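You operate a simulated robot arm through the tools that you are given. There is no shell and no other tool. Be economical: measure what you need, move in short steps, check, and stop when the job is done.

You run a simulated two-armed robot. Do the job below in one go: nothing can be reset, and whatever is moved stays where it is left.

TASK
On the top of the mixing bench, fold the blue cloth in half, so that its two long edges meet.
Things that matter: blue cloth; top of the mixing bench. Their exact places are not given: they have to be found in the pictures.

Only the result counts: the job must be done as asked and must still hold three seconds after the hand-in. Knocking over, shifting, dropping, spilling or breaking anything else fails it. Flat cloth is picked up by pressing the open fingertips on it (5 to 10 N) and closing them slowly along it; thin cloth reads only 2 to 8 mm in the jaws.

THE ROBOT
Two 7-joint arms with two-finger parallel grippers on one trunk, on a base that drives. Base frame: it is fixed to the floor where the robot stands at the start and does not move with it; the origin is under the middle of the robot, x ahead of it, y to its left, z up; the surface under the hand at the start is at about z = 780. Units: mm, degrees, N and s.
The left shoulder is at the start at [70, 163, 1045], the right one opposite. With the tool pointing down near the work surface each hand reaches from about 400 to 880 mm from the robot's upright axis, wherever it stands, measured 20 degrees to its own side. Places, roughly: top of the mixing bench [500, 0, 800]. Payload 3.43 kg a hand.
Tool frame (each hand has its own): the origin (TCP) lies between the finger pads and is the grasp point; the fingertips stand 34 mm ahead of it; z points along the fingers, y is the line along which they close. Largest opening 128 mm; finger width 24, thickness 12; the body of the gripper, 48 by 130 mm, starts 96 mm behind the TCP.
Orientation is that of the tool frame in the base frame, as a unit quaternion [x, y, z, w]. With the fingers straight down and closing along the base's y, the tool's x points along the base's -x, its y along +y and its z along -z.

THE INTERFACE
- The arms move only by the tool send_rows. It takes "left_motion", "right_motion" or both (then of equal length, played together; a hand with none holds still); each is text: rows parted by semicolons, each of 7 numbers parted by spaces: the closure, from 0 (fully open) to 1 (shut), then the shift along the base's x, y, z in mm, then the turn, a rotation vector about the base's x, y, z in degrees. In form: claw tx ty tz ax ay az; .... A call has 1 to 8 rows; each row is the pose to reach, as a shift and turn from the pose commanded when the call began. Rows are played at 5 a second. More than 50 mm and 8.6 degrees between two rows, or a gripper value outside its range, and nothing of the call is played. A pose out of reach is approached as far as the arm can. The call stops where the force on the tool passes 40 N (or 10 N more than at its start, if that is more) or the arm is blocked; 0.2 s more then pass. The fingers move at their own pace (about 153 mm/s each) and stop on an object; they squeeze with about 32 N. The grip force told is the motor's: it shows also when the fingers shut on nothing. Time passes only in rows, and 0.2 s behind the last, so rows that repeat a pose let the fingers close. The reply holds the time, the measured pose of the TCP, the force on the tool along the base axes, the opening and the grip force, in the units named above and with some noise, with the torque about the TCP (base axes, N m) and any sound that the robot's microphone picked up.
- Cameras (640 x 400 px; columns grow to the right, rows downward): "scene" is now at [135.4, 16.5, 1270.1]; the picture's right is [0.22, -0.98, -0.00], its down [-0.58, -0.13, -0.80] and it looks along [0.78, 0.17, -0.60] (base axes); focal length 214 px, centre (320, 200). "left" rides on the left gripper at [76, 11, -160] in its tool frame; the picture's right is [-0.15, 0.99, 0.00], its down [-0.88, -0.13, -0.46] and it looks along [-0.45, -0.07, 0.89] (tool axes); focal length 234 px, centre (320, 200). "right" rides on the right gripper at [76, -11, -160] in its tool frame; the picture's right is [0.15, 0.99, 0.00], its down [-0.88, 0.13, -0.46] and it looks along [-0.45, 0.07, 0.89] (tool axes); focal length 234 px, centre (320, 200).
- camera(camera): a new picture of that camera. No time passes.
- raise_lower(by): slides the trunk up (or, below 0, down) by that many mm; the arms and the scene camera ride with it, the base frame stays. It gives what a move gives, with no picture.
- drive_base(legs): drives the robot by 1 to 6 legs, each [ahead, left, turn to the left] in mm, mm and degrees, along the robot's own axes; the way and the turn of a leg run together, so that a leg with both is an arc; at most 1500 mm and 180 degrees a leg. The arms and the cameras ride along, it lands a little off, and it stops where it bumps. It gives what a move gives.
- head_to(pan, tilt): turns the head with the scene camera to pan (to the left, within 86 degrees either way) and tilt (down, from -29 to 69), counted from straight ahead of the robot. It gives what a move gives.
- measure_at(camera, pixels): for up to 12 pixels [column, row] of the newest picture of that camera ("zoom" is the newest enlarged one), the place [x, y, z] in the base frame of the surface seen there, good to about 2 mm. No time passes.
- enlarge(camera, box): a new picture of the part [left, top, right, bottom] of that camera's present view, enlarged. No time passes.
- finish_job(): hands the job in; it is judged then, once.

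Go step by step. Measure first, check grasps and placings, and put right what went wrong. The budget is 80 turns and 62 pictures, counting those below and the enlarged ones. Unless the task says otherwise, let go and move clear before handing in.

The tools are called after ">>>" as a command line: name --argument value ..., lists and objects as JSON in quotes. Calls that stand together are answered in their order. send_rows: Moves the arms, as the interface text tells. Its arguments: {"type":"object","properties":{"left_motion":{"type":"string"},"right_motion":{"type":"string"}},"required":[]} The other tools are called the same way: raise_lower (by) slides the trunk up or down; drive_base (legs) drives the base; head_to (pan, tilt) turns the head that bears the scene camera; camera (camera) takes a picture; measure_at (camera, pixels) gives the place of the surface under pixels of a picture; enlarge (camera, box) takes an enlarged picture of a part of a camera's view; finish_job () hands the job in.

At the start:

```text
clock: 0.0
left_eef_pos: [676.7, 215.7, 1029.1]
left_tcp_rot: [0.0, 1.0, 0.001, 0.0]
left_contact_force: [0.1, 0.2, 0.9]
left_wrist_torque: [-0.01, 0.0, 0.0]
left_grip_width: 128.1
left_grip_force: 0.0
right_eef_pos: [569.4, -281.6, 1030.2]
right_tcp_rot: [0.0, 1.0, 0.0, 0.001]
right_contact_force: [-0.4, 0.7, 0.1]
right_wrist_torque: [0.01, -0.02, 0.03]
right_grip_width: 128.1
right_grip_force: 0.0
trunk travel left (down, up): [-525.0, 415.0]
robot x, y, heading: [1.3, -1.6, 0.1]
head pan, tilt: [12.5, 36.7]
```

scene: 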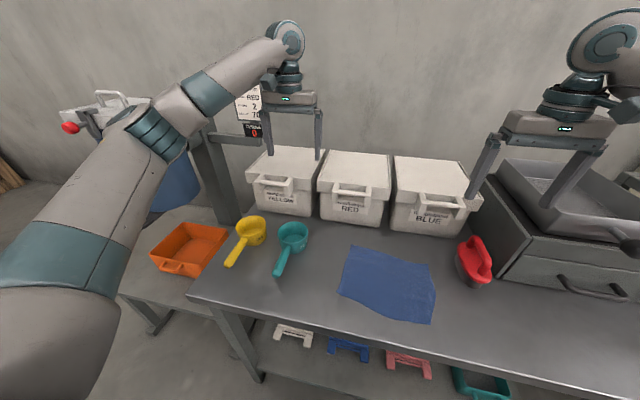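
right: 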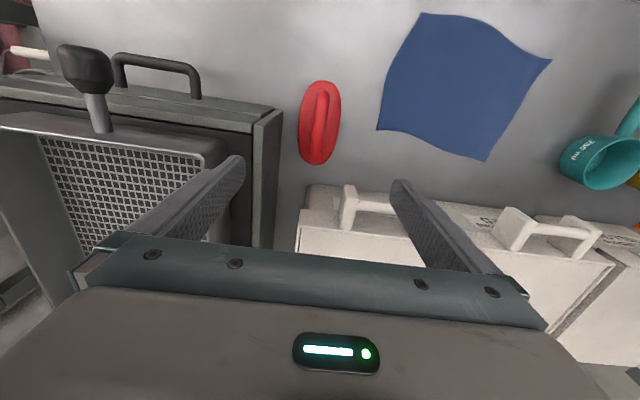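
left: 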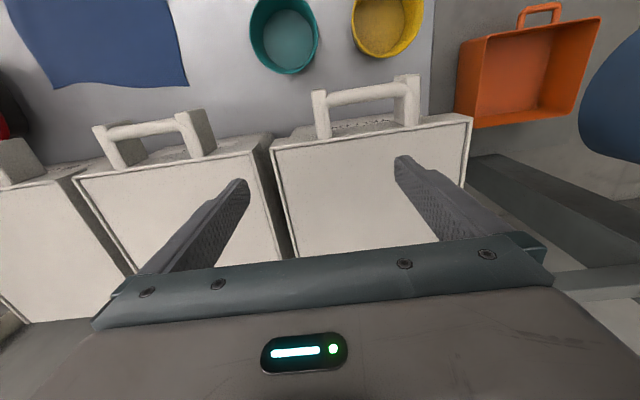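

The blue cloth lies at about (340-436, 247-322) in the scene view. I enlarge it to find its corners.

>>> enlarge --camera "scene" --box '[310, 220, 470, 340]'

>>> measure_at --camera "right" --pixels '[[421, 14], [550, 60], [486, 159], [378, 129], [470, 20], [398, 70], [520, 110], [430, 140], [470, 90], [320, 90], [318, 160], [350, 150]]'

```text
3.33 times, centred on (390, 280) of scene
```

zoom: 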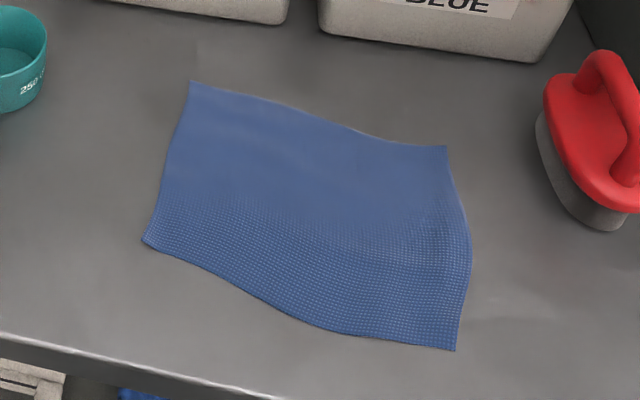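

```text
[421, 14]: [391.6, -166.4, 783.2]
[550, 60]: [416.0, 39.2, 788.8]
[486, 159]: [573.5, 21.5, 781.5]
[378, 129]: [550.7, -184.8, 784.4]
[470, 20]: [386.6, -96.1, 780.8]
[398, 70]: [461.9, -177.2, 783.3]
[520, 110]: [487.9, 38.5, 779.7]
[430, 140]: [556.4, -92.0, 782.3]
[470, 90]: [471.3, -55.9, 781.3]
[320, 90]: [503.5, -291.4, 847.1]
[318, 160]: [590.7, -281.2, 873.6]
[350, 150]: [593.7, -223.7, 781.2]
```

The zoom shows corners at (191,82), (447,147), (456,350), (143,240). I measure them and points along the edges.

>>> measure_at --camera "zoom" --pixels '[[193, 85], [445, 149], [454, 347], [146, 239], [280, 106], [360, 134], [469, 235], [380, 333], [300, 314], [220, 273], [168, 165], [320, 220]]'

>>> measure_at --camera "scene" --pixels '[[400, 340], [300, 320], [460, 262], [464, 285], [285, 270], [400, 235], [350, 224]]'

```text
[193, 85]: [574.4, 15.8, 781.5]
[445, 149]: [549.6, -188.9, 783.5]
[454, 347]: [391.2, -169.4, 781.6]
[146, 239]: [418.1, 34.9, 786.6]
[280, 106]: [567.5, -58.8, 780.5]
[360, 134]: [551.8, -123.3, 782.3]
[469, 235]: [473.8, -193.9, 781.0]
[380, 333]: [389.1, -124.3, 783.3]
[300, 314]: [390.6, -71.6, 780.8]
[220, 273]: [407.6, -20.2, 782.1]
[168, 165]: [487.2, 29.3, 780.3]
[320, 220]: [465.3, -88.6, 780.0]
```

```text
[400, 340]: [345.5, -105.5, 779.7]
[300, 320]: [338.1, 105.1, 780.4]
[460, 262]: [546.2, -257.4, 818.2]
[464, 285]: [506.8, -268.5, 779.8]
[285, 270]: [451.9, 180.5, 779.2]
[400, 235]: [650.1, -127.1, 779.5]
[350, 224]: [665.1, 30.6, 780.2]
```

The cloth's corners are A (574,18), B (550,-189), C (391,-170) and D (418,36). The long edges, about 207 mm, are AB (far) and DC (near). I will fold the far edge towards me, so I back off and centre the robot on the cloth for reach.

>>> drive_base --legs '[[-170, 0, 0], [0, -75, 0]]'

```text
clock: 2.1
left_eef_pos: [506.8, 141.8, 1030.1]
left_tcp_rot: [0.0, 1.0, 0.001, 0.0]
left_contact_force: [0.1, 0.2, -0.2]
left_wrist_torque: [0.02, 0.0, -0.01]
left_grip_width: 127.9
left_grip_force: 0.0
right_eef_pos: [397.6, -356.0, 1029.4]
right_tcp_rot: [0.0, 1.0, 0.001, 0.0]
right_contact_force: [-0.2, 0.2, 0.0]
right_wrist_torque: [0.04, 0.01, 0.02]
right_grip_width: 128.1
right_grip_force: 0.1
trunk travel left (down, up): [-525.0, 415.0]
robot x, y, heading: [-168.8, -71.4, 0.0]
head pan, tilt: [12.5, 36.7]
```

The base has settled. Both hands now go above the far-edge grasp points, with the jaws set to about 50 mm and turned -6.7° to match the cloth.

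>>> send_rows --left_motion "0.3 10 -25 0 0 0 -1.2; 0.61 20 -50 0 0 0 -2.4; 0.61 30 -75 0 0 0 -3.6; 0.61 40 -100 0 0 0 -4.8; 0.61 50 -125 0 0 0 -6; 0.61 56 -149 0 0 0 -6.7; 0.61 56 -149 -40 0 0 -6.7; 0.61 56 -149 -80 0 0 -6.7" --right_motion "0.3 25 32 0 0 0 -1.2; 0.61 50 65 0 0 0 -2.4; 0.61 75 98 0 0 0 -3.6; 0.61 100 130 0 0 0 -4.8; 0.61 125 162 0 0 0 -6; 0.61 147.5 195 0 0 0 -6.7; 0.61 147.5 195 -40 0 0 -6.7; 0.61 147.5 195 -80 0 0 -6.7"

>>> head_to --pan 0 --tilt 40

>>> camera --camera "scene"

>>> camera --camera "left"

```text
clock: 3.9
left_eef_pos: [563.6, -6.6, 947.2]
left_tcp_rot: [0.058, 0.998, 0.0, 0.001]
left_contact_force: [0.6, -0.6, 0.4]
left_wrist_torque: [-0.02, 0.03, 0.01]
left_grip_width: 49.8
left_grip_force: 0.0
right_eef_pos: [545.1, -160.5, 949.1]
right_tcp_rot: [0.059, 0.998, -0.001, 0.0]
right_contact_force: [0.0, -0.4, -0.2]
right_wrist_torque: [-0.04, 0.0, 0.01]
right_grip_width: 49.8
right_grip_force: 0.1
trunk travel left (down, up): [-525.0, 415.0]
robot x, y, heading: [-172.1, -78.1, 0.2]
head pan, tilt: [12.5, 36.7]
```

```text
clock: 4.6
left_eef_pos: [563.6, -7.5, 950.3]
left_tcp_rot: [0.059, 0.998, 0.0, 0.0]
left_contact_force: [0.2, 0.2, 1.0]
left_wrist_torque: [0.0, -0.02, -0.02]
left_grip_width: 50.1
left_grip_force: 0.0
right_eef_pos: [546.0, -162.0, 949.3]
right_tcp_rot: [0.058, 0.998, 0.0, 0.0]
right_contact_force: [-0.3, -0.7, 0.4]
right_wrist_torque: [0.0, -0.01, 0.02]
right_grip_width: 49.7
right_grip_force: 0.1
trunk travel left (down, up): [-525.0, 415.0]
robot x, y, heading: [-168.7, -72.0, 0.1]
head pan, tilt: [0.0, 40.0]
```

```text
57 pictures are left
```

scene: 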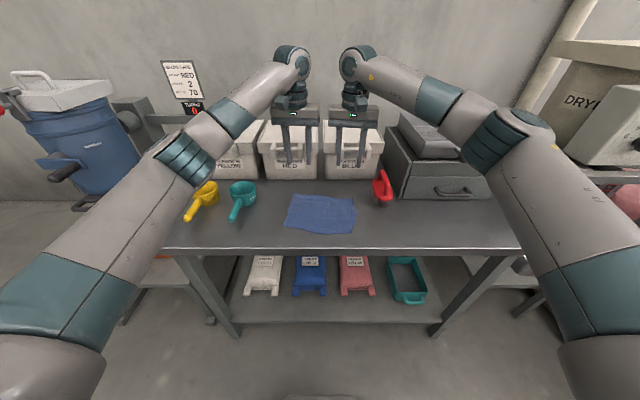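

```text
56 pictures are left
```

left: 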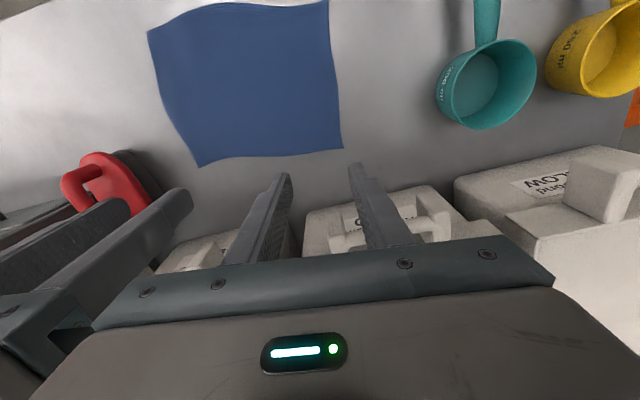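

Both hands hang above the far edge and nothing is in the way. I descend to just above the cloth.

>>> send_rows --left_motion "0.61 0 0 -40 0 0 0; 0.61 0 0 -80 0 0 0; 0.61 0 0 -110 0 0 0; 0.61 0 0 -125 0 0 0; 0.61 0 0 -125 0 0 0" --right_motion "0.61 0 0 -40 0 0 0; 0.61 0 0 -80 0 0 0; 0.61 0 0 -110 0 0 0; 0.61 0 0 -125 0 0 0; 0.61 0 0 -125 0 0 0"

>>> enlarge --camera "scene" --box '[260, 140, 400, 240]'

>>> camera --camera "left"

>>> camera --camera "right"

```text
clock: 5.8
left_eef_pos: [562.2, -6.1, 823.2]
left_tcp_rot: [0.059, 0.998, 0.0, 0.0]
left_contact_force: [0.7, -0.9, -0.5]
left_wrist_torque: [0.0, 0.02, -0.02]
left_grip_width: 50.0
left_grip_force: 0.0
right_eef_pos: [546.4, -161.1, 825.0]
right_tcp_rot: [0.058, 0.998, 0.0, 0.001]
right_contact_force: [0.3, 0.1, -0.4]
right_wrist_torque: [0.03, 0.03, -0.01]
right_grip_width: 49.9
right_grip_force: 0.1
trunk travel left (down, up): [-525.0, 415.0]
robot x, y, heading: [-170.1, -72.3, 0.0]
head pan, tilt: [0.0, 40.0]
```

```text
4.00 times, centred on (330, 190) of scene
```

zoom: 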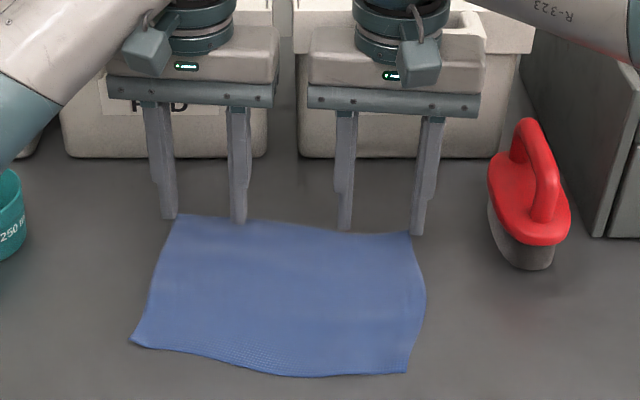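

```text
54 pictures are left
```

left: 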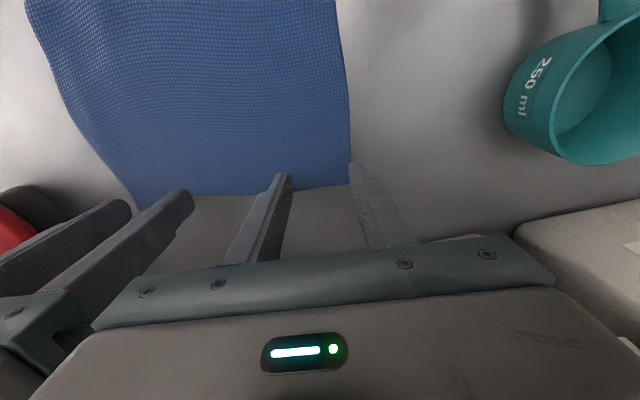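

```text
53 pictures are left
```

right: 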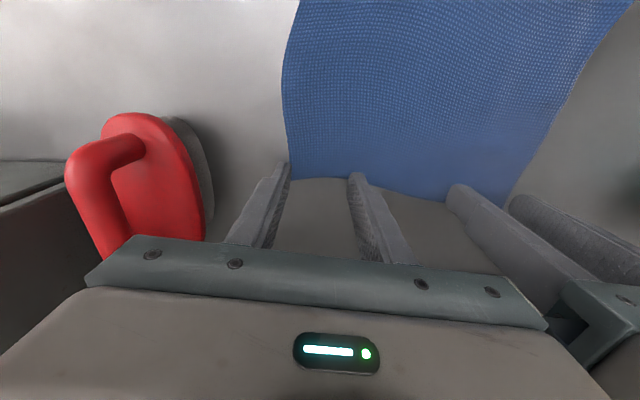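

The outer fingers sit just off the cloth's corners. I move the hands 7 mm inward, narrow the jaws to 34 mm and lower until they nearly touch.

>>> send_rows --left_motion "0.735 -3.8 -7 0 0 0 0; 0.735 -3.8 -7 -5 0 0 0; 0.735 -3.8 -7 -9 0 0 0; 0.735 -3.8 -7 -11 0 0 0; 0.735 -3.8 -7 -11 0 0 0" --right_motion "0.735 -2.2 7 0 0 0 0; 0.735 -2.2 7 -5 0 0 0; 0.735 -2.2 7 -9 0 0 0; 0.735 -2.2 7 -11 0 0 0; 0.735 -2.2 7 -11 0 0 0"

```text
clock: 7.0
left_eef_pos: [559.1, -13.1, 814.9]
left_tcp_rot: [0.058, 0.998, 0.0, 0.002]
left_contact_force: [1.2, -0.2, 7.5]
left_wrist_torque: [0.07, -0.11, -0.02]
left_grip_width: 33.9
left_grip_force: 0.1
right_eef_pos: [543.1, -153.3, 815.3]
right_tcp_rot: [0.059, 0.998, 0.0, 0.001]
right_contact_force: [0.1, -0.8, 6.0]
right_wrist_torque: [-0.03, -0.04, 0.0]
right_grip_width: 34.0
right_grip_force: 0.0
trunk travel left (down, up): [-525.0, 415.0]
robot x, y, heading: [-170.3, -73.7, 0.2]
head pan, tilt: [0.0, 40.0]
```

The hands press with 7.5 and 6 N, which is in the right range. I close the jaws slowly.

>>> send_rows --left_motion "0.77 0 0 0 0 0 0; 0.8 0 0 0 0 0 0; 0.84 0 0 0 0 0 0; 0.88 0 0 0 0 0 0; 0.92 0 0 0 0 0 0; 0.96 0 0 0 0 0 0; 1 0 0 0 0 0 0; 1 0 0 0 0 0 0" --right_motion "0.77 0 0 0 0 0 0; 0.8 0 0 0 0 0 0; 0.84 0 0 0 0 0 0; 0.88 0 0 0 0 0 0; 0.92 0 0 0 0 0 0; 0.96 0 0 0 0 0 0; 1 0 0 0 0 0 0; 1 0 0 0 0 0 0"

>>> enlarge --camera "scene" --box '[260, 140, 400, 240]'

```text
clock: 8.8
left_eef_pos: [557.0, -13.7, 816.6]
left_tcp_rot: [0.059, 0.998, 0.0, 0.0]
left_contact_force: [0.2, -8.1, 10.2]
left_wrist_torque: [-0.27, 0.07, 0.05]
left_grip_width: 1.9
left_grip_force: 32.0
right_eef_pos: [543.1, -153.8, 816.7]
right_tcp_rot: [0.058, 0.998, 0.001, 0.002]
right_contact_force: [0.8, 5.8, 13.6]
right_wrist_torque: [0.23, -0.04, -0.05]
right_grip_width: 0.2
right_grip_force: 32.2
trunk travel left (down, up): [-525.0, 415.0]
robot x, y, heading: [-167.0, -76.0, -0.2]
head pan, tilt: [0.0, 40.0]
```

```text
4.00 times, centred on (330, 190) of scene
```

zoom: 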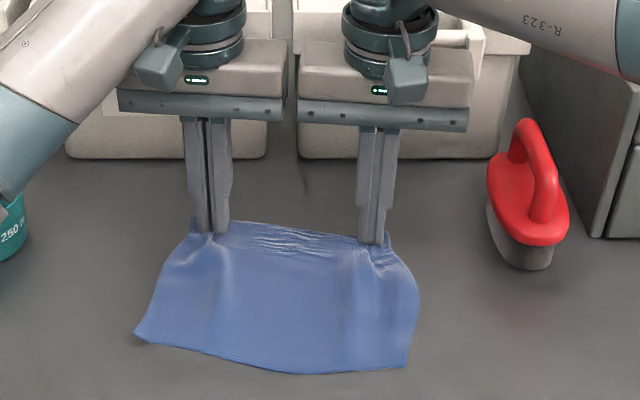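

The left jaw reads 1.9 mm and the right 0.2 mm, so the right grip may have missed. I lift 20 mm to test both.

>>> send_rows --left_motion "1 0 0 10 0 0 0; 1 0 0 20 0 0 0; 1 0 0 25 0 0 0; 1 0 0 25 0 0 0" --right_motion "1 0 0 10 0 0 0; 1 0 0 20 0 0 0; 1 0 0 25 0 0 0; 1 0 0 25 0 0 0"

>>> enlarge --camera "scene" --box '[260, 140, 400, 240]'

```text
clock: 9.8
left_eef_pos: [559.5, -13.5, 839.1]
left_tcp_rot: [0.059, 0.998, 0.0, 0.001]
left_contact_force: [-0.1, 0.8, -0.1]
left_wrist_torque: [-0.01, -0.04, -0.03]
left_grip_width: 2.3
left_grip_force: 32.3
right_eef_pos: [544.1, -153.5, 837.8]
right_tcp_rot: [0.058, 0.998, 0.0, 0.0]
right_contact_force: [0.3, 0.6, 0.8]
right_wrist_torque: [-0.03, 0.01, 0.02]
right_grip_width: 0.0
right_grip_force: 32.4
trunk travel left (down, up): [-525.0, 415.0]
robot x, y, heading: [-170.6, -74.1, 0.0]
head pan, tilt: [0.0, 40.0]
```

```text
4.00 times, centred on (330, 190) of scene
```

zoom: 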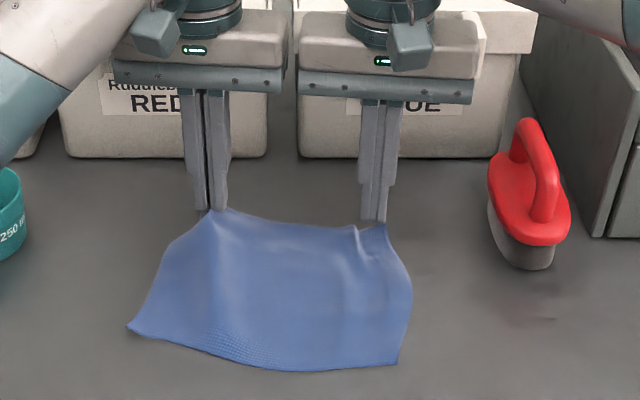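

The left hand holds the cloth and the right does not. I lower the left to keep the edge flat, reopen the right and look again.

>>> send_rows --left_motion "1 0 0 -8 0 0 0; 1 0 0 -16 0 0 0; 1 0 0 -20 0 0 0; 1 0 0 -20 0 0 0" --right_motion "0.95 0 0 5 0 0 0; 0.8 0 0 10 0 0 0; 0.735 0 0 10 0 0 0; 0.735 0 0 10 0 0 0"

>>> enlarge --camera "scene" --box '[290, 170, 370, 230]'

>>> camera --camera "right"

```text
clock: 10.8
left_eef_pos: [559.5, -13.7, 820.1]
left_tcp_rot: [0.059, 0.998, 0.0, 0.0]
left_contact_force: [-0.7, -0.1, -0.6]
left_wrist_torque: [-0.02, 0.02, -0.06]
left_grip_width: 1.9
left_grip_force: 31.4
right_eef_pos: [544.5, -151.9, 847.8]
right_tcp_rot: [0.059, 0.998, -0.001, 0.0]
right_contact_force: [0.8, -1.3, 0.2]
right_wrist_torque: [0.02, -0.01, -0.04]
right_grip_width: 34.0
right_grip_force: 0.0
trunk travel left (down, up): [-525.0, 415.0]
robot x, y, heading: [-168.4, -74.4, -0.5]
head pan, tilt: [0.0, 40.0]
```

```text
6.67 times, centred on (330, 200) of scene
```

zoom: 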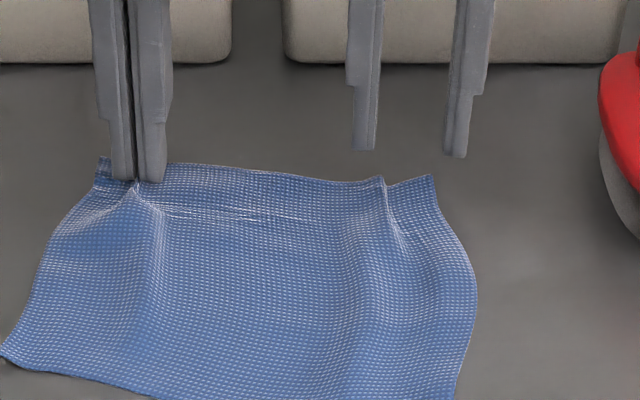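

```text
49 pictures are left
```

right: 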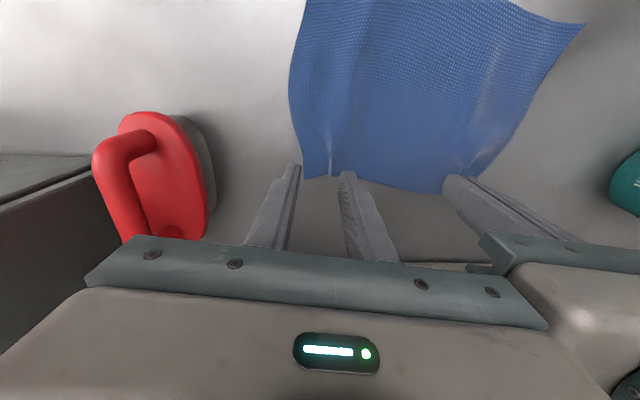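

A small ridge is left at about zoom (385,185), where the right hand slipped. I measure the ridge and the edge nearby.

>>> measure_at --camera "zoom" --pixels '[[432, 180], [383, 183], [404, 187], [350, 184], [300, 178], [240, 172], [473, 285], [395, 230], [104, 162], [363, 145], [455, 152]]'

```text
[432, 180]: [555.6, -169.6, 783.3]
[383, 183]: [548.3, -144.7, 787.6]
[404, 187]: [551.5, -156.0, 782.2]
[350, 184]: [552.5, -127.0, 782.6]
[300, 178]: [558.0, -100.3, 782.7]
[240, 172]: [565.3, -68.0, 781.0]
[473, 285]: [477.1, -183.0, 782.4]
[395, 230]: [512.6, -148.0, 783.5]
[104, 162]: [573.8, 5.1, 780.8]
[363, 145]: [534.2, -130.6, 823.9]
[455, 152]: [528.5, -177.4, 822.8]
```

Corner B is now at (555,-170) and the ridge at y≈-145. I press again over the ridge, slightly deeper into the cloth and a little harder, with a 28 mm opening.

>>> send_rows --right_motion "0.78 -4 3 -15 0 0 0; 0.78 -4 3 -28 0 0 0; 0.78 -4 3 -34 0 0 0; 0.78 -4 3 -36 0 0 0; 0.78 -4 3 -36.5 0 0 0; 0.78 -4 3 -36.5 0 0 0"

>>> enlarge --camera "scene" --box '[290, 170, 370, 230]'

```text
clock: 12.2
left_eef_pos: [557.9, -12.7, 819.8]
left_tcp_rot: [0.059, 0.998, 0.0, 0.001]
left_contact_force: [-0.6, 0.3, 0.1]
left_wrist_torque: [-0.04, -0.02, -0.03]
left_grip_width: 1.9
left_grip_force: 32.3
right_eef_pos: [537.6, -150.7, 814.7]
right_tcp_rot: [0.059, 0.998, 0.001, 0.003]
right_contact_force: [3.4, -0.4, 20.7]
right_wrist_torque: [-0.22, -0.1, 0.05]
right_grip_width: 28.0
right_grip_force: 0.2
trunk travel left (down, up): [-525.0, 415.0]
robot x, y, heading: [-170.2, -69.1, -0.1]
head pan, tilt: [0.0, 40.0]
```

```text
6.67 times, centred on (330, 200) of scene
```

zoom: 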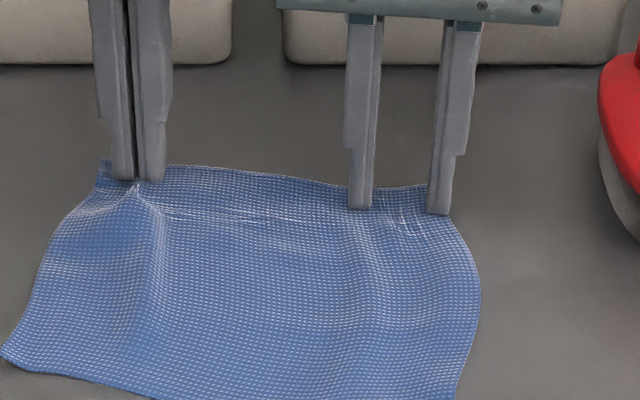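

The force is 20.7 N, which is too hard. I raise about 1.2 mm and close slowly.

>>> send_rows --right_motion "0.78 0 0 1.2 0 0 0; 0.81 0 0 1.2 0 0 0; 0.84 0 0 1.2 0 0 0; 0.87 0 0 1.2 0 0 0; 0.9 0 0 1.2 0 0 0; 0.93 0 0 1.2 0 0 0; 0.96 0 0 1.2 0 0 0; 1 0 0 1.2 0 0 0"

>>> enlarge --camera "scene" --box '[290, 170, 370, 230]'

```text
clock: 14.0
left_eef_pos: [556.6, -14.3, 820.2]
left_tcp_rot: [0.061, 0.998, 0.0, 0.001]
left_contact_force: [0.1, -6.5, 0.9]
left_wrist_torque: [-0.21, -0.01, 0.03]
left_grip_width: 2.2
left_grip_force: 32.5
right_eef_pos: [537.3, -149.2, 815.3]
right_tcp_rot: [0.057, 0.998, 0.001, 0.002]
right_contact_force: [0.6, 6.4, 20.7]
right_wrist_torque: [0.17, 0.04, 0.07]
right_grip_width: 2.3
right_grip_force: 31.6
trunk travel left (down, up): [-525.0, 415.0]
robot x, y, heading: [-167.9, -70.4, 0.1]
head pan, tilt: [0.0, 40.0]
```

```text
6.67 times, centred on (330, 200) of scene
```

zoom: 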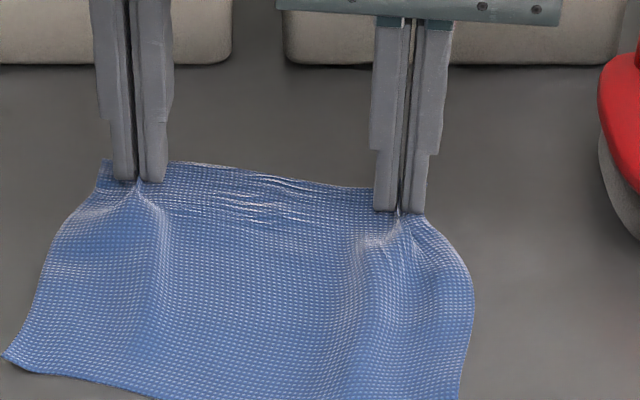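

The right jaw now holds 2.3 mm. I lift both hands 20 mm to test.

>>> send_rows --left_motion "1 0 0 8 0 0 0; 1 0 0 16 0 0 0; 1 0 0 16 0 0 0" --right_motion "1 0 0 10 0 0 0; 1 0 0 21 0 0 0; 1 0 0 21 0 0 0"

>>> enlarge --camera "scene" --box '[280, 165, 380, 240]'

```text
clock: 14.8
left_eef_pos: [558.4, -14.2, 834.9]
left_tcp_rot: [0.058, 0.998, 0.0, 0.0]
left_contact_force: [-0.5, -8.3, -0.2]
left_wrist_torque: [-0.28, 0.01, 0.04]
left_grip_width: 2.1
left_grip_force: 31.6
right_eef_pos: [539.4, -149.5, 835.1]
right_tcp_rot: [0.058, 0.998, 0.0, -0.001]
right_contact_force: [0.1, 7.8, -0.2]
right_wrist_torque: [0.25, 0.0, 0.06]
right_grip_width: 1.7
right_grip_force: 32.2
trunk travel left (down, up): [-525.0, 415.0]
robot x, y, heading: [-169.9, -71.1, -0.4]
head pan, tilt: [0.0, 40.0]
```

```text
5.33 times, centred on (330, 202) of scene
```

zoom: 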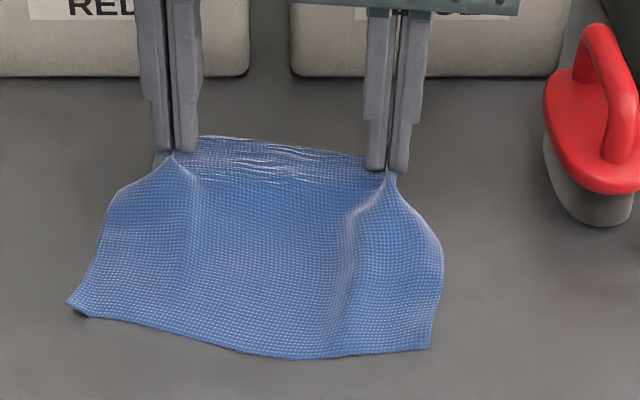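

Both hands hold the cloth. I measure where the near edge lies now before swinging over.

>>> measure_at --camera "zoom" --pixels '[[70, 302], [427, 346], [150, 325], [220, 345], [290, 356], [350, 353], [442, 260], [110, 210]]'

>>> send_rows --left_motion "1 -16.4 0.4 11.9 -0.46 -3.97 0; 1 -37 2.8 25.3 -1.4 -11.9 0; 1 -56.4 5.1 30.9 -2.3 -19.9 0; 1 -75.6 7.3 31 -3.25 -27.8 0; 1 -75.6 7.3 31 -3.25 -27.8 0" --right_motion "1 -16.1 3.4 11.9 -0.46 -3.97 0; 1 -36.6 5.8 25.3 -1.4 -11.9 0; 1 -56 8.1 30.9 -2.3 -19.9 0; 1 -75.2 10.3 31 -3.25 -27.8 0; 1 -75.2 10.3 31 -3.25 -27.8 0"

>>> enlarge --camera "scene" --box '[270, 140, 390, 240]'

```text
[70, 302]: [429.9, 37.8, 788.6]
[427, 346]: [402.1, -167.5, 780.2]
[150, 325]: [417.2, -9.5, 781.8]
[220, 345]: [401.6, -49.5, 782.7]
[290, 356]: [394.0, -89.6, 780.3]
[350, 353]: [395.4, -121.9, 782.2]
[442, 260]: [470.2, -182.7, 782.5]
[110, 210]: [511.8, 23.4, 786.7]
```

```text
clock: 16.0
left_eef_pos: [483.6, -6.8, 865.7]
left_tcp_rot: [0.056, 0.969, -0.014, 0.241]
left_contact_force: [0.9, -2.6, 0.6]
left_wrist_torque: [-0.1, 0.01, -0.04]
left_grip_width: 2.0
left_grip_force: 31.7
right_eef_pos: [465.5, -140.3, 864.5]
right_tcp_rot: [0.057, 0.968, -0.013, 0.243]
right_contact_force: [-0.2, 3.6, 0.1]
right_wrist_torque: [0.08, 0.0, 0.05]
right_grip_width: 1.9
right_grip_force: 32.2
trunk travel left (down, up): [-525.0, 415.0]
robot x, y, heading: [-170.9, -70.2, -0.2]
head pan, tilt: [0.0, 40.0]
```

```text
4.00 times, centred on (330, 190) of scene
```

zoom: 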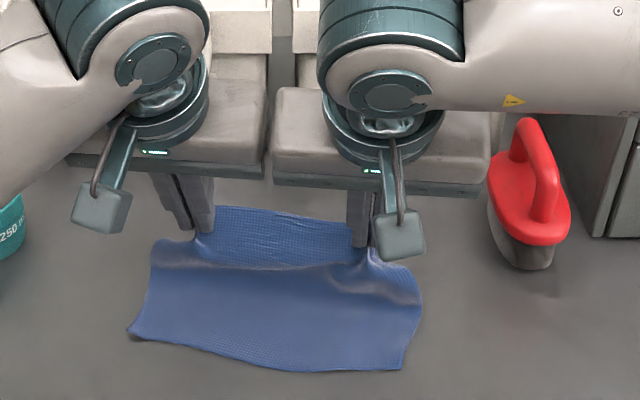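

The swing is going well and both grips hold at 2 mm. I carry on down towards the near edge, tilting the fingers further.

>>> send_rows --left_motion "1 -18.9 2.2 -5.5 -0.93 -7.94 0; 1 -37.3 4.4 -15.5 -1.86 -15.9 0; 1 -54.4 6.4 -31.1 -2.8 -23.8 0; 1 -54.4 6.4 -31.1 -2.8 -23.8 0" --right_motion "1 -18.9 2.2 -5.5 -0.93 -7.94 0; 1 -37.3 4.4 -15.5 -1.86 -15.9 0; 1 -54.4 6.4 -31.1 -2.8 -23.8 0; 1 -54.4 6.4 -31.1 -2.8 -23.8 0"

>>> enlarge --camera "scene" --box '[260, 150, 400, 250]'

>>> camera --camera "left"

>>> camera --camera "right"

```text
clock: 17.0
left_eef_pos: [427.3, -0.2, 836.3]
left_tcp_rot: [0.054, 0.897, -0.027, 0.437]
left_contact_force: [-0.6, -5.2, 0.4]
left_wrist_torque: [-0.1, -0.01, -0.06]
left_grip_width: 2.1
left_grip_force: 32.0
right_eef_pos: [412.8, -134.8, 834.4]
right_tcp_rot: [0.053, 0.897, -0.026, 0.438]
right_contact_force: [-0.1, 4.3, -0.2]
right_wrist_torque: [0.06, 0.02, 0.18]
right_grip_width: 2.0
right_grip_force: 31.8
trunk travel left (down, up): [-525.0, 415.0]
robot x, y, heading: [-171.3, -73.2, -0.0]
head pan, tilt: [0.0, 40.0]
```

```text
4.00 times, centred on (330, 200) of scene
```

zoom: 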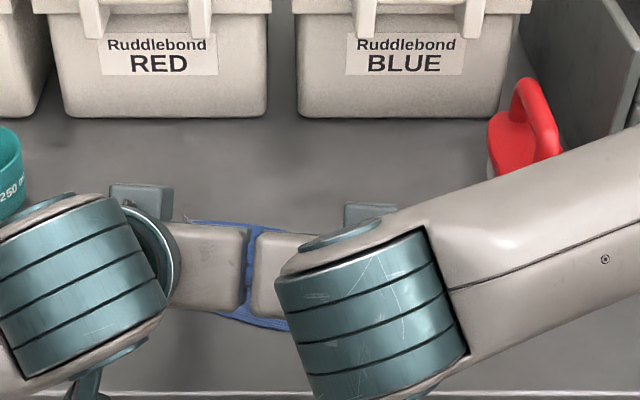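

```text
43 pictures are left
```

left: 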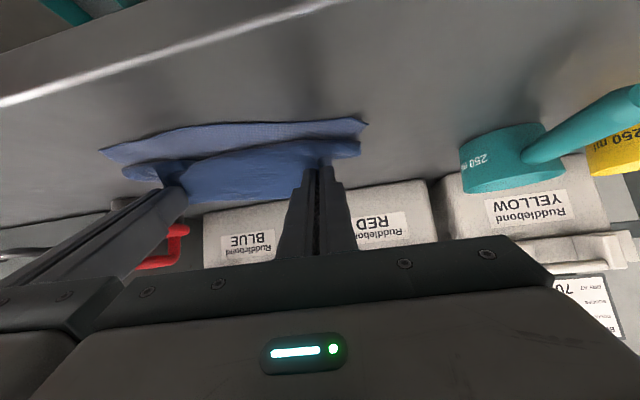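

```text
42 pictures are left
```

right: 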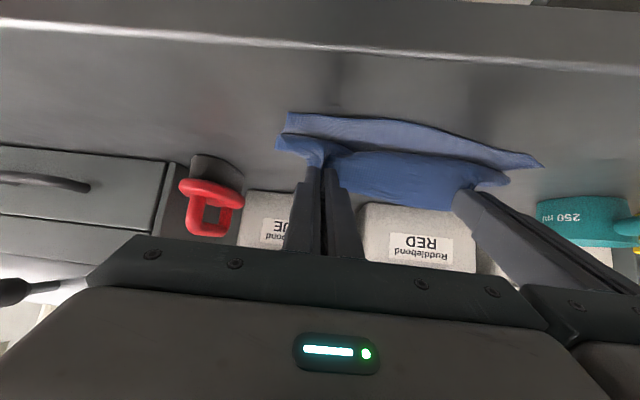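

The hand views show the folded half at the fingers and the bottom near edge as a strip, at left view (105,150)-(365,123). I measure that edge.

>>> measure_at --camera "left" --pixels '[[362, 124], [300, 123], [230, 128], [180, 134], [110, 150], [355, 150], [250, 150], [250, 190]]'

>>> measure_at --camera "right" --pixels '[[291, 116], [350, 119], [420, 129], [480, 146], [536, 164], [285, 145], [400, 160], [400, 195]]'

```text
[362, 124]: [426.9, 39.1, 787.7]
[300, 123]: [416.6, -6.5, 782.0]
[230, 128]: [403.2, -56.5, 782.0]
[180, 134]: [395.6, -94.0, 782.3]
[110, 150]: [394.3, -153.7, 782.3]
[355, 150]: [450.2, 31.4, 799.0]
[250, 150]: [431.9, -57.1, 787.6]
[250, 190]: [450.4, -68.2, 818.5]
```

```text
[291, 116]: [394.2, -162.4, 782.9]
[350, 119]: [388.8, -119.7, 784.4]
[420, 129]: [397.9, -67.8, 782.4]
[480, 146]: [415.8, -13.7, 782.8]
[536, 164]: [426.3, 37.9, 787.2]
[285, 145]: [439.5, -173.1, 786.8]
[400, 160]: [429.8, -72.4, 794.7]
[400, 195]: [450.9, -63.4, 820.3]
```

Near edge: about x=417 at the left hand and 391 at the right. I bring the fingers down, tilt to about 70° and pull the right hand a little further so the top edge reaches the bottom one.

>>> send_rows --left_motion "1 -4.4 0.5 -9 -0.7 -5.96 0; 1 -8.7 1 -18 -1.4 -11.9 0; 1 -13.1 1.5 -27 -2.1 -17.9 0; 1 -13.1 1.5 -27 -2.1 -17.9 0" --right_motion "1 -7.3 0.9 -9 -0.7 -5.96 0; 1 -14.6 1.7 -18 -1.4 -11.9 0; 1 -22 2.6 -27 -2.1 -17.9 0; 1 -22 2.6 -27 -2.1 -17.9 0"

>>> camera --camera "left"

>>> camera --camera "right"

```text
clock: 18.0
left_eef_pos: [417.4, 1.5, 809.1]
left_tcp_rot: [0.048, 0.817, -0.033, 0.573]
left_contact_force: [-0.6, -2.1, 2.7]
left_wrist_torque: [-0.05, -0.05, -0.09]
left_grip_width: 1.9
left_grip_force: 32.7
right_eef_pos: [390.6, -131.9, 807.2]
right_tcp_rot: [0.049, 0.817, -0.033, 0.573]
right_contact_force: [0.2, 3.7, 2.0]
right_wrist_torque: [0.05, -0.04, 0.13]
right_grip_width: 1.9
right_grip_force: 31.8
trunk travel left (down, up): [-525.0, 415.0]
robot x, y, heading: [-171.1, -71.4, -0.1]
head pan, tilt: [0.0, 40.0]
```

```text
41 pictures are left
```

left: 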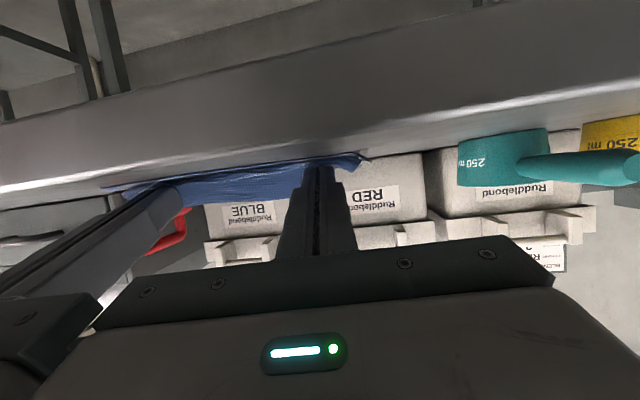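

```text
40 pictures are left
```

right: 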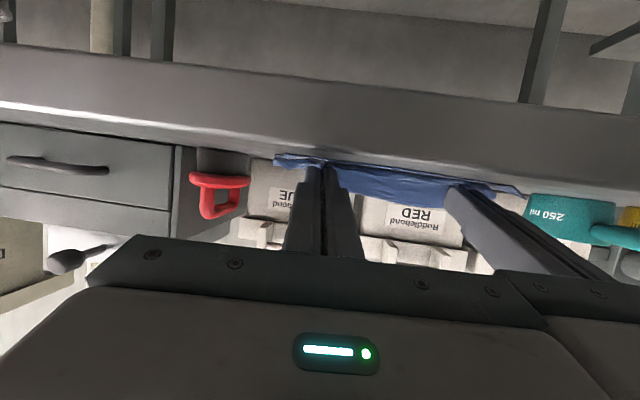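

The fold is down, with light contact of 2-3 N. I open the jaws gently and withdraw backward and up along the fingers.

>>> send_rows --left_motion "0.95 0 0 0 0 0 0; 0.88 0 0 0 0 0 0; 0.82 0 0 0 0 0 0; 0.82 0 0 0 0 0 0; 0.82 -18 2 7 0 0 0; 0.82 -37 4 14 0 0 0; 0.82 -56 6.5 24 0 0 0; 0.82 -56 6.5 40 0 0 0" --right_motion "0.95 0 0 0 0 0 0; 0.88 0 0 0 0 0 0; 0.82 0 0 0 0 0 0; 0.82 0 0 0 0 0 0; 0.82 -18 2 7 0 0 0; 0.82 -37 4 14 0 0 0; 0.82 -56 6.5 24 0 0 0; 0.82 -56 6.5 40 0 0 0"

>>> camera --camera "left"

>>> camera --camera "scene"

```text
clock: 19.8
left_eef_pos: [371.7, 2.0, 841.6]
left_tcp_rot: [0.049, 0.818, -0.033, 0.572]
left_contact_force: [-0.1, 0.0, -1.9]
left_wrist_torque: [-0.01, 0.0, 0.03]
left_grip_width: 23.0
left_grip_force: 0.1
left hand out of reach, approached as far as the arm can: row 7, 8
right_eef_pos: [330.7, -125.9, 847.4]
right_tcp_rot: [0.048, 0.818, -0.034, 0.572]
right_contact_force: [-0.1, -0.4, -0.6]
right_wrist_torque: [-0.01, 0.02, 0.03]
right_grip_width: 22.9
right_grip_force: 0.0
trunk travel left (down, up): [-525.0, 415.0]
robot x, y, heading: [-169.6, -76.8, 0.1]
head pan, tilt: [0.0, 40.0]
```

```text
39 pictures are left
```

left: 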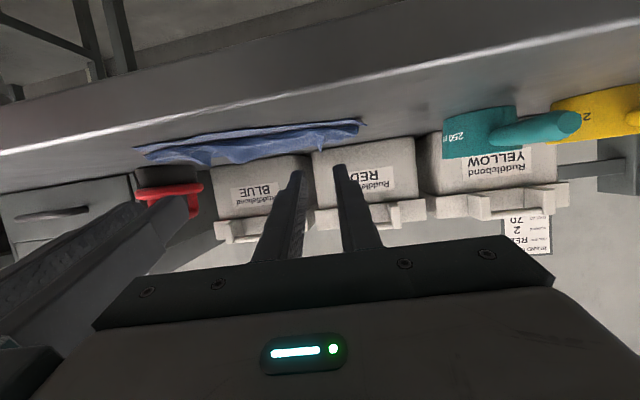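

```text
38 pictures are left
```

scene: 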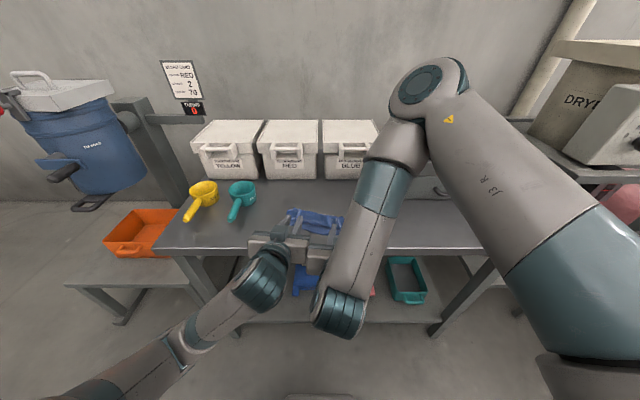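

The cloth is released. I raise and spread the hands while untilting, so that I can see it.

>>> send_rows --left_motion "0.82 0 0 20 0.93 7.94 0; 0.82 0 15 40 1.86 15.9 0; 0.82 0 40 65 2.8 23.8 0; 0.82 0 65 90 3.7 31.8 0; 0.82 0 90 115 4.65 39.7 0; 0.82 0 120 140 5.6 47.7 0; 0.82 0 150 160 6.5 55.6 0; 0.82 0 180 180 7.4 63.6 0" --right_motion "0.82 0 0 20 0.93 7.94 0; 0.82 0 -15 40 1.86 15.9 0; 0.82 0 -40 65 2.8 23.8 0; 0.82 0 -65 90 3.7 31.8 0; 0.82 0 -90 115 4.65 39.7 0; 0.82 0 -120 140 5.6 47.7 0; 0.82 0 -150 160 6.5 55.6 0; 0.82 0 -180 180 7.4 63.6 0"

>>> enlarge --camera "scene" --box '[270, 180, 390, 255]'

```text
clock: 21.6
left_eef_pos: [372.1, 182.0, 1021.7]
left_tcp_rot: [0.059, 0.997, -0.004, 0.05]
left_contact_force: [-0.7, 0.7, -0.2]
left_wrist_torque: [0.01, 0.02, -0.01]
left_grip_width: 22.9
left_grip_force: 0.1
left hand out of reach, approached as far as the arm can: row 1, 2, 3
right_eef_pos: [332.4, -306.4, 1027.2]
right_tcp_rot: [0.058, 0.997, -0.003, 0.051]
right_contact_force: [0.0, 0.6, -0.2]
right_wrist_torque: [0.02, 0.0, 0.01]
right_grip_width: 23.2
right_grip_force: 0.0
trunk travel left (down, up): [-525.0, 415.0]
robot x, y, heading: [-175.1, -76.0, -0.0]
head pan, tilt: [0.0, 40.0]
```

```text
5.33 times, centred on (330, 218) of scene
```

zoom: 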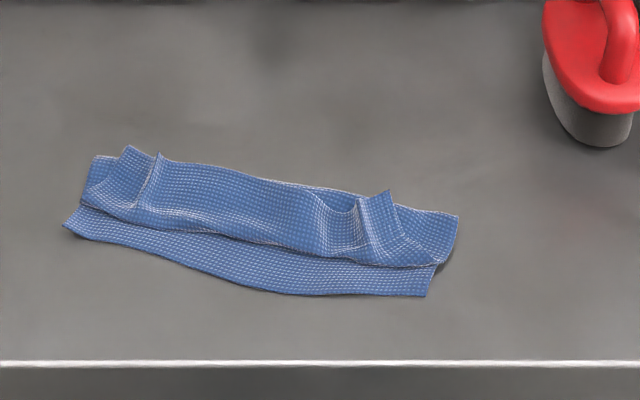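

The top layer's edge has curled back towards the far side, as a flap from (125,150) to (388,195). I measure it to plan the flip.

>>> measure_at --camera "zoom" --pixels '[[128, 150], [160, 156], [230, 172], [318, 196], [355, 214], [386, 196], [96, 160], [456, 217], [240, 235], [400, 262], [100, 205], [440, 260]]'

>>> measure_at --camera "zoom" --pixels '[[68, 226], [150, 248], [220, 275], [290, 293], [360, 293], [425, 294], [180, 200], [260, 210], [340, 235], [380, 240], [300, 186], [350, 192]]'

>>> enlarge --camera "scene" --box '[280, 200, 360, 240]'

```text
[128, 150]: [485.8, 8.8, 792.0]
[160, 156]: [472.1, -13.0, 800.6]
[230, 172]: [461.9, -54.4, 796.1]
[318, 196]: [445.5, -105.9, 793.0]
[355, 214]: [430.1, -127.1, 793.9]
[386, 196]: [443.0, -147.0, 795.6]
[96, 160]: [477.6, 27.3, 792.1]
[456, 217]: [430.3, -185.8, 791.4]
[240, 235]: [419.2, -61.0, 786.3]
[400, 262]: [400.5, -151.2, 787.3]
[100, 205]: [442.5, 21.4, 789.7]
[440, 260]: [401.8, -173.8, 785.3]
```

```text
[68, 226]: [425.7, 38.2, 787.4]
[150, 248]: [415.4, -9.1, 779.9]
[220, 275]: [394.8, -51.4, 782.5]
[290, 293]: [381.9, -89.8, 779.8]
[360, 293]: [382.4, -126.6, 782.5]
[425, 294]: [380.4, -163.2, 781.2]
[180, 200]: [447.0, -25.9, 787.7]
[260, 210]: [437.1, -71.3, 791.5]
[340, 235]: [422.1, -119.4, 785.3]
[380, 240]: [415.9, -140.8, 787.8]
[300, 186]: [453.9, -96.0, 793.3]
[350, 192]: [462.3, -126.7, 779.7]
```

```text
8.00 times, centred on (320, 220) of scene
```

zoom: 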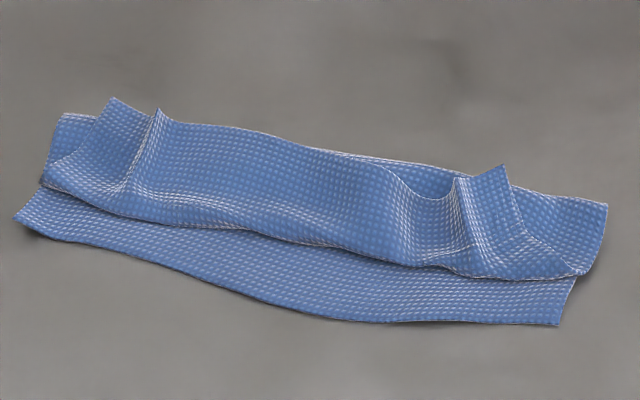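

The cloth is now a Z. Its free edge lies back over the fold, with standing ridges at (472,-13,800) and (443,-147,796). I will pinch just the tip of those two ridges at the free edge and carry the flap forward. The hands go above them first.

>>> send_rows --left_motion "0.735 20 -35 0 0.12 1 -1; 0.735 42 -75 0 0.23 2 -2; 0.735 64 -115 0 0.35 3 -3; 0.735 86 -155 -20 0.47 4 -4; 0.735 104 -196 -40 0.6 5 -5; 0.735 104 -196 -80 0.7 5.96 -6; 0.735 104 -196 -120 0.7 5.96 -6; 0.735 104 -196 -150 0.7 5.96 -6" --right_motion "0.735 23 32 0 0.12 1 -1; 0.735 46 64 0 0.23 2 -2; 0.735 69 96 0 0.35 3 -3; 0.735 92 128 -20 0.47 4 -4; 0.735 115 158 -40 0.6 5 -5; 0.735 115 158 -80 0.7 5.96 -6; 0.735 115 158 -120 0.7 5.96 -6; 0.735 115 158 -155 0.7 5.96 -6"

>>> enlarge --camera "scene" --box '[270, 170, 390, 245]'

>>> camera --camera "right"

>>> camera --camera "left"

```text
clock: 23.4
left_eef_pos: [475.5, -13.0, 871.0]
left_tcp_rot: [0.11, 0.994, -0.003, -0.001]
left_contact_force: [0.6, 0.1, 0.4]
left_wrist_torque: [-0.03, 0.01, -0.03]
left_grip_width: 34.1
left_grip_force: 0.0
right_eef_pos: [448.7, -148.4, 871.6]
right_tcp_rot: [0.111, 0.994, -0.003, 0.0]
right_contact_force: [-0.2, -0.8, -0.2]
right_wrist_torque: [0.01, 0.0, 0.0]
right_grip_width: 33.9
right_grip_force: 0.0
trunk travel left (down, up): [-525.0, 415.0]
robot x, y, heading: [-168.6, -74.7, -0.0]
head pan, tilt: [0.0, 40.0]
```

```text
5.33 times, centred on (330, 208) of scene
```

zoom: 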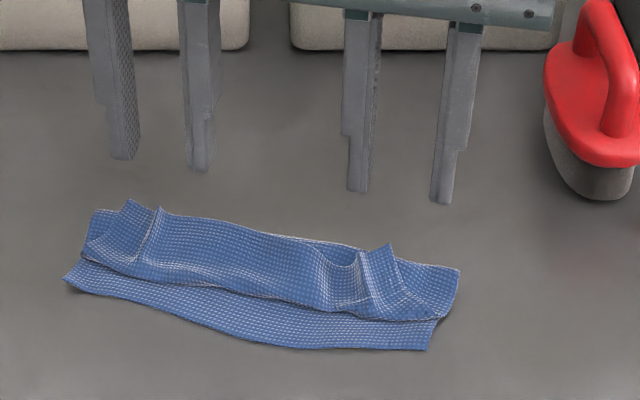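

```text
34 pictures are left
```

right: 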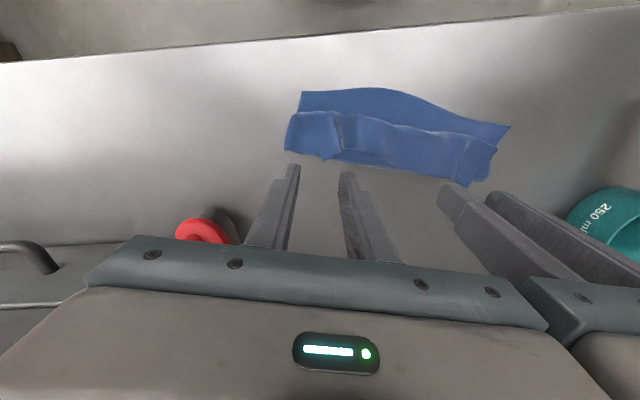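

```text
33 pictures are left
```

left: 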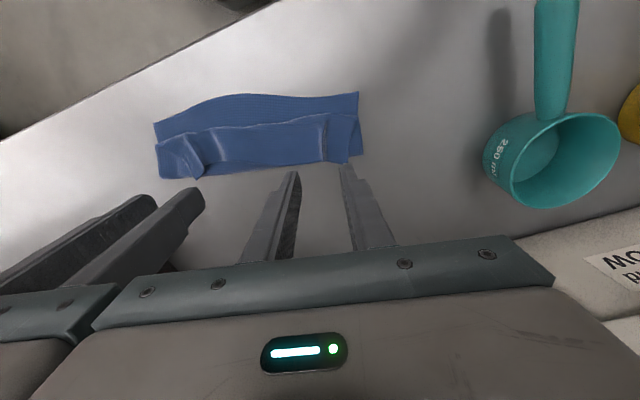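

The jaws straddle the ridges. I descend to tip height of about 788 and look before closing.

>>> send_rows --left_motion "0.735 0 0 -25 0 0 0; 0.735 0 0 -42 0 0 0; 0.735 0 0 -49 0 0 0; 0.735 0 0 -49 0 0 0" --right_motion "0.735 0 0 -25 0 0 0; 0.735 0 0 -42 0 0 0; 0.735 0 0 -49 0 0 0; 0.735 0 0 -49 0 0 0"

>>> enlarge --camera "scene" --box '[280, 190, 360, 240]'

```text
clock: 24.4
left_eef_pos: [474.1, -13.5, 822.8]
left_tcp_rot: [0.111, 0.994, -0.004, 0.0]
left_contact_force: [0.1, 0.1, -0.5]
left_wrist_torque: [0.01, 0.01, 0.04]
left_grip_width: 34.0
left_grip_force: 0.0
right_eef_pos: [448.3, -147.1, 824.5]
right_tcp_rot: [0.109, 0.994, -0.003, 0.0]
right_contact_force: [-0.1, -0.4, 0.0]
right_wrist_torque: [-0.02, -0.01, 0.01]
right_grip_width: 33.8
right_grip_force: 0.0
trunk travel left (down, up): [-525.0, 415.0]
robot x, y, heading: [-171.4, -74.7, -0.1]
head pan, tilt: [0.0, 40.0]
```

```text
8.00 times, centred on (320, 215) of scene
```

zoom: 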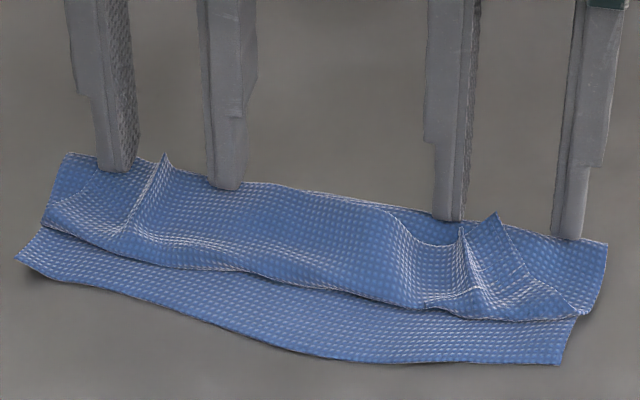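

The jaws straddle both ridges but overlap them only slightly. I move 5 mm nearer and 2 mm lower, then close slowly.

>>> send_rows --left_motion "0.735 -5 1 -2.5 0 0 0; 0.77 -5 1 -2.5 0 0 0; 0.81 -5 1 -2.5 0 0 0; 0.85 -5 1 -2.5 0 0 0; 0.89 -5 1 -2.5 0 0 0; 0.93 -5 1 -2.5 0 0 0; 1 -5 1 -2.5 0 0 0; 1 -5 1 -2.5 0 0 0" --right_motion "0.735 -5 1 -2.5 0 0 0; 0.77 -5 1 -2.5 0 0 0; 0.81 -5 1 -2.5 0 0 0; 0.85 -5 1 -2.5 0 0 0; 0.89 -5 1 -2.5 0 0 0; 0.93 -5 1 -2.5 0 0 0; 1 -5 1 -2.5 0 0 0; 1 -5 1 -2.5 0 0 0"

>>> enlarge --camera "scene" --box '[280, 190, 360, 240]'

```text
clock: 26.2
left_eef_pos: [471.3, -12.9, 820.5]
left_tcp_rot: [0.111, 0.994, -0.004, -0.002]
left_contact_force: [0.3, 1.1, -0.6]
left_wrist_torque: [0.02, 0.0, 0.02]
left_grip_width: 2.4
left_grip_force: 31.7
right_eef_pos: [441.5, -145.9, 820.9]
right_tcp_rot: [0.11, 0.994, -0.003, 0.0]
right_contact_force: [0.0, -0.2, 0.5]
right_wrist_torque: [0.01, 0.01, -0.01]
right_grip_width: 0.0
right_grip_force: 31.6
trunk travel left (down, up): [-525.0, 415.0]
robot x, y, heading: [-169.3, -75.6, 0.0]
head pan, tilt: [0.0, 40.0]
```

```text
8.00 times, centred on (320, 215) of scene
```

zoom: 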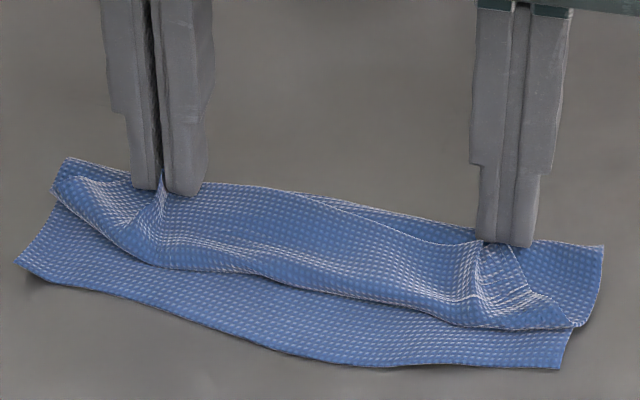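

The left grips at 2.4 mm and the right missed. I reopen the right and check where its ridge stands now.

>>> send_rows --right_motion "0.9 0 0 8 0 0 0; 0.735 0 0 16 0 0 0; 0.735 0 0 16 0 0 0"

>>> enlarge --camera "scene" --box '[310, 195, 366, 230]'

```text
clock: 27.0
left_eef_pos: [470.8, -12.1, 821.1]
left_tcp_rot: [0.111, 0.994, -0.003, -0.002]
left_contact_force: [-0.5, 0.1, 0.5]
left_wrist_torque: [-0.01, -0.01, 0.02]
left_grip_width: 2.6
left_grip_force: 32.3
right_eef_pos: [442.2, -145.1, 836.2]
right_tcp_rot: [0.11, 0.994, -0.004, -0.001]
right_contact_force: [0.3, -0.3, -0.2]
right_wrist_torque: [0.0, 0.03, 0.0]
right_grip_width: 33.9
right_grip_force: 0.1
trunk travel left (down, up): [-525.0, 415.0]
robot x, y, heading: [-168.6, -70.8, -0.1]
head pan, tilt: [0.0, 40.0]
```

```text
11.43 times, centred on (338, 212) of scene
```

zoom: 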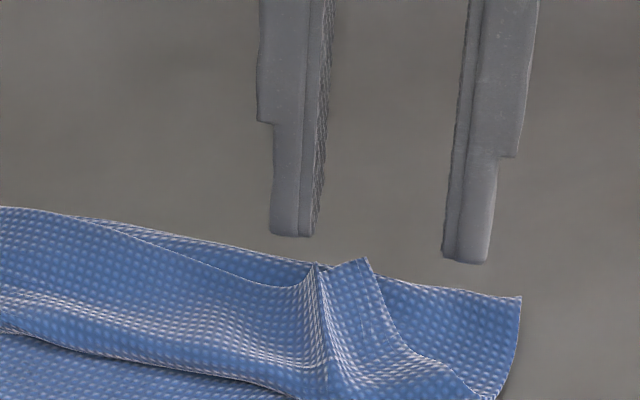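

>>> measure_at --camera "zoom" --pixels '[[316, 268], [364, 262], [318, 300], [340, 270], [290, 285], [290, 232], [470, 258], [322, 340]]'

```text
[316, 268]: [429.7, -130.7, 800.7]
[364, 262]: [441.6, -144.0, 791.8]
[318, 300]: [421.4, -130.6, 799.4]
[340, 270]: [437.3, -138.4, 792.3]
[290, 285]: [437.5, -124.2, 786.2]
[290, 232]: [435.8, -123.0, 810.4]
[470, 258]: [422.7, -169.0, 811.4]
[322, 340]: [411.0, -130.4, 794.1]
```

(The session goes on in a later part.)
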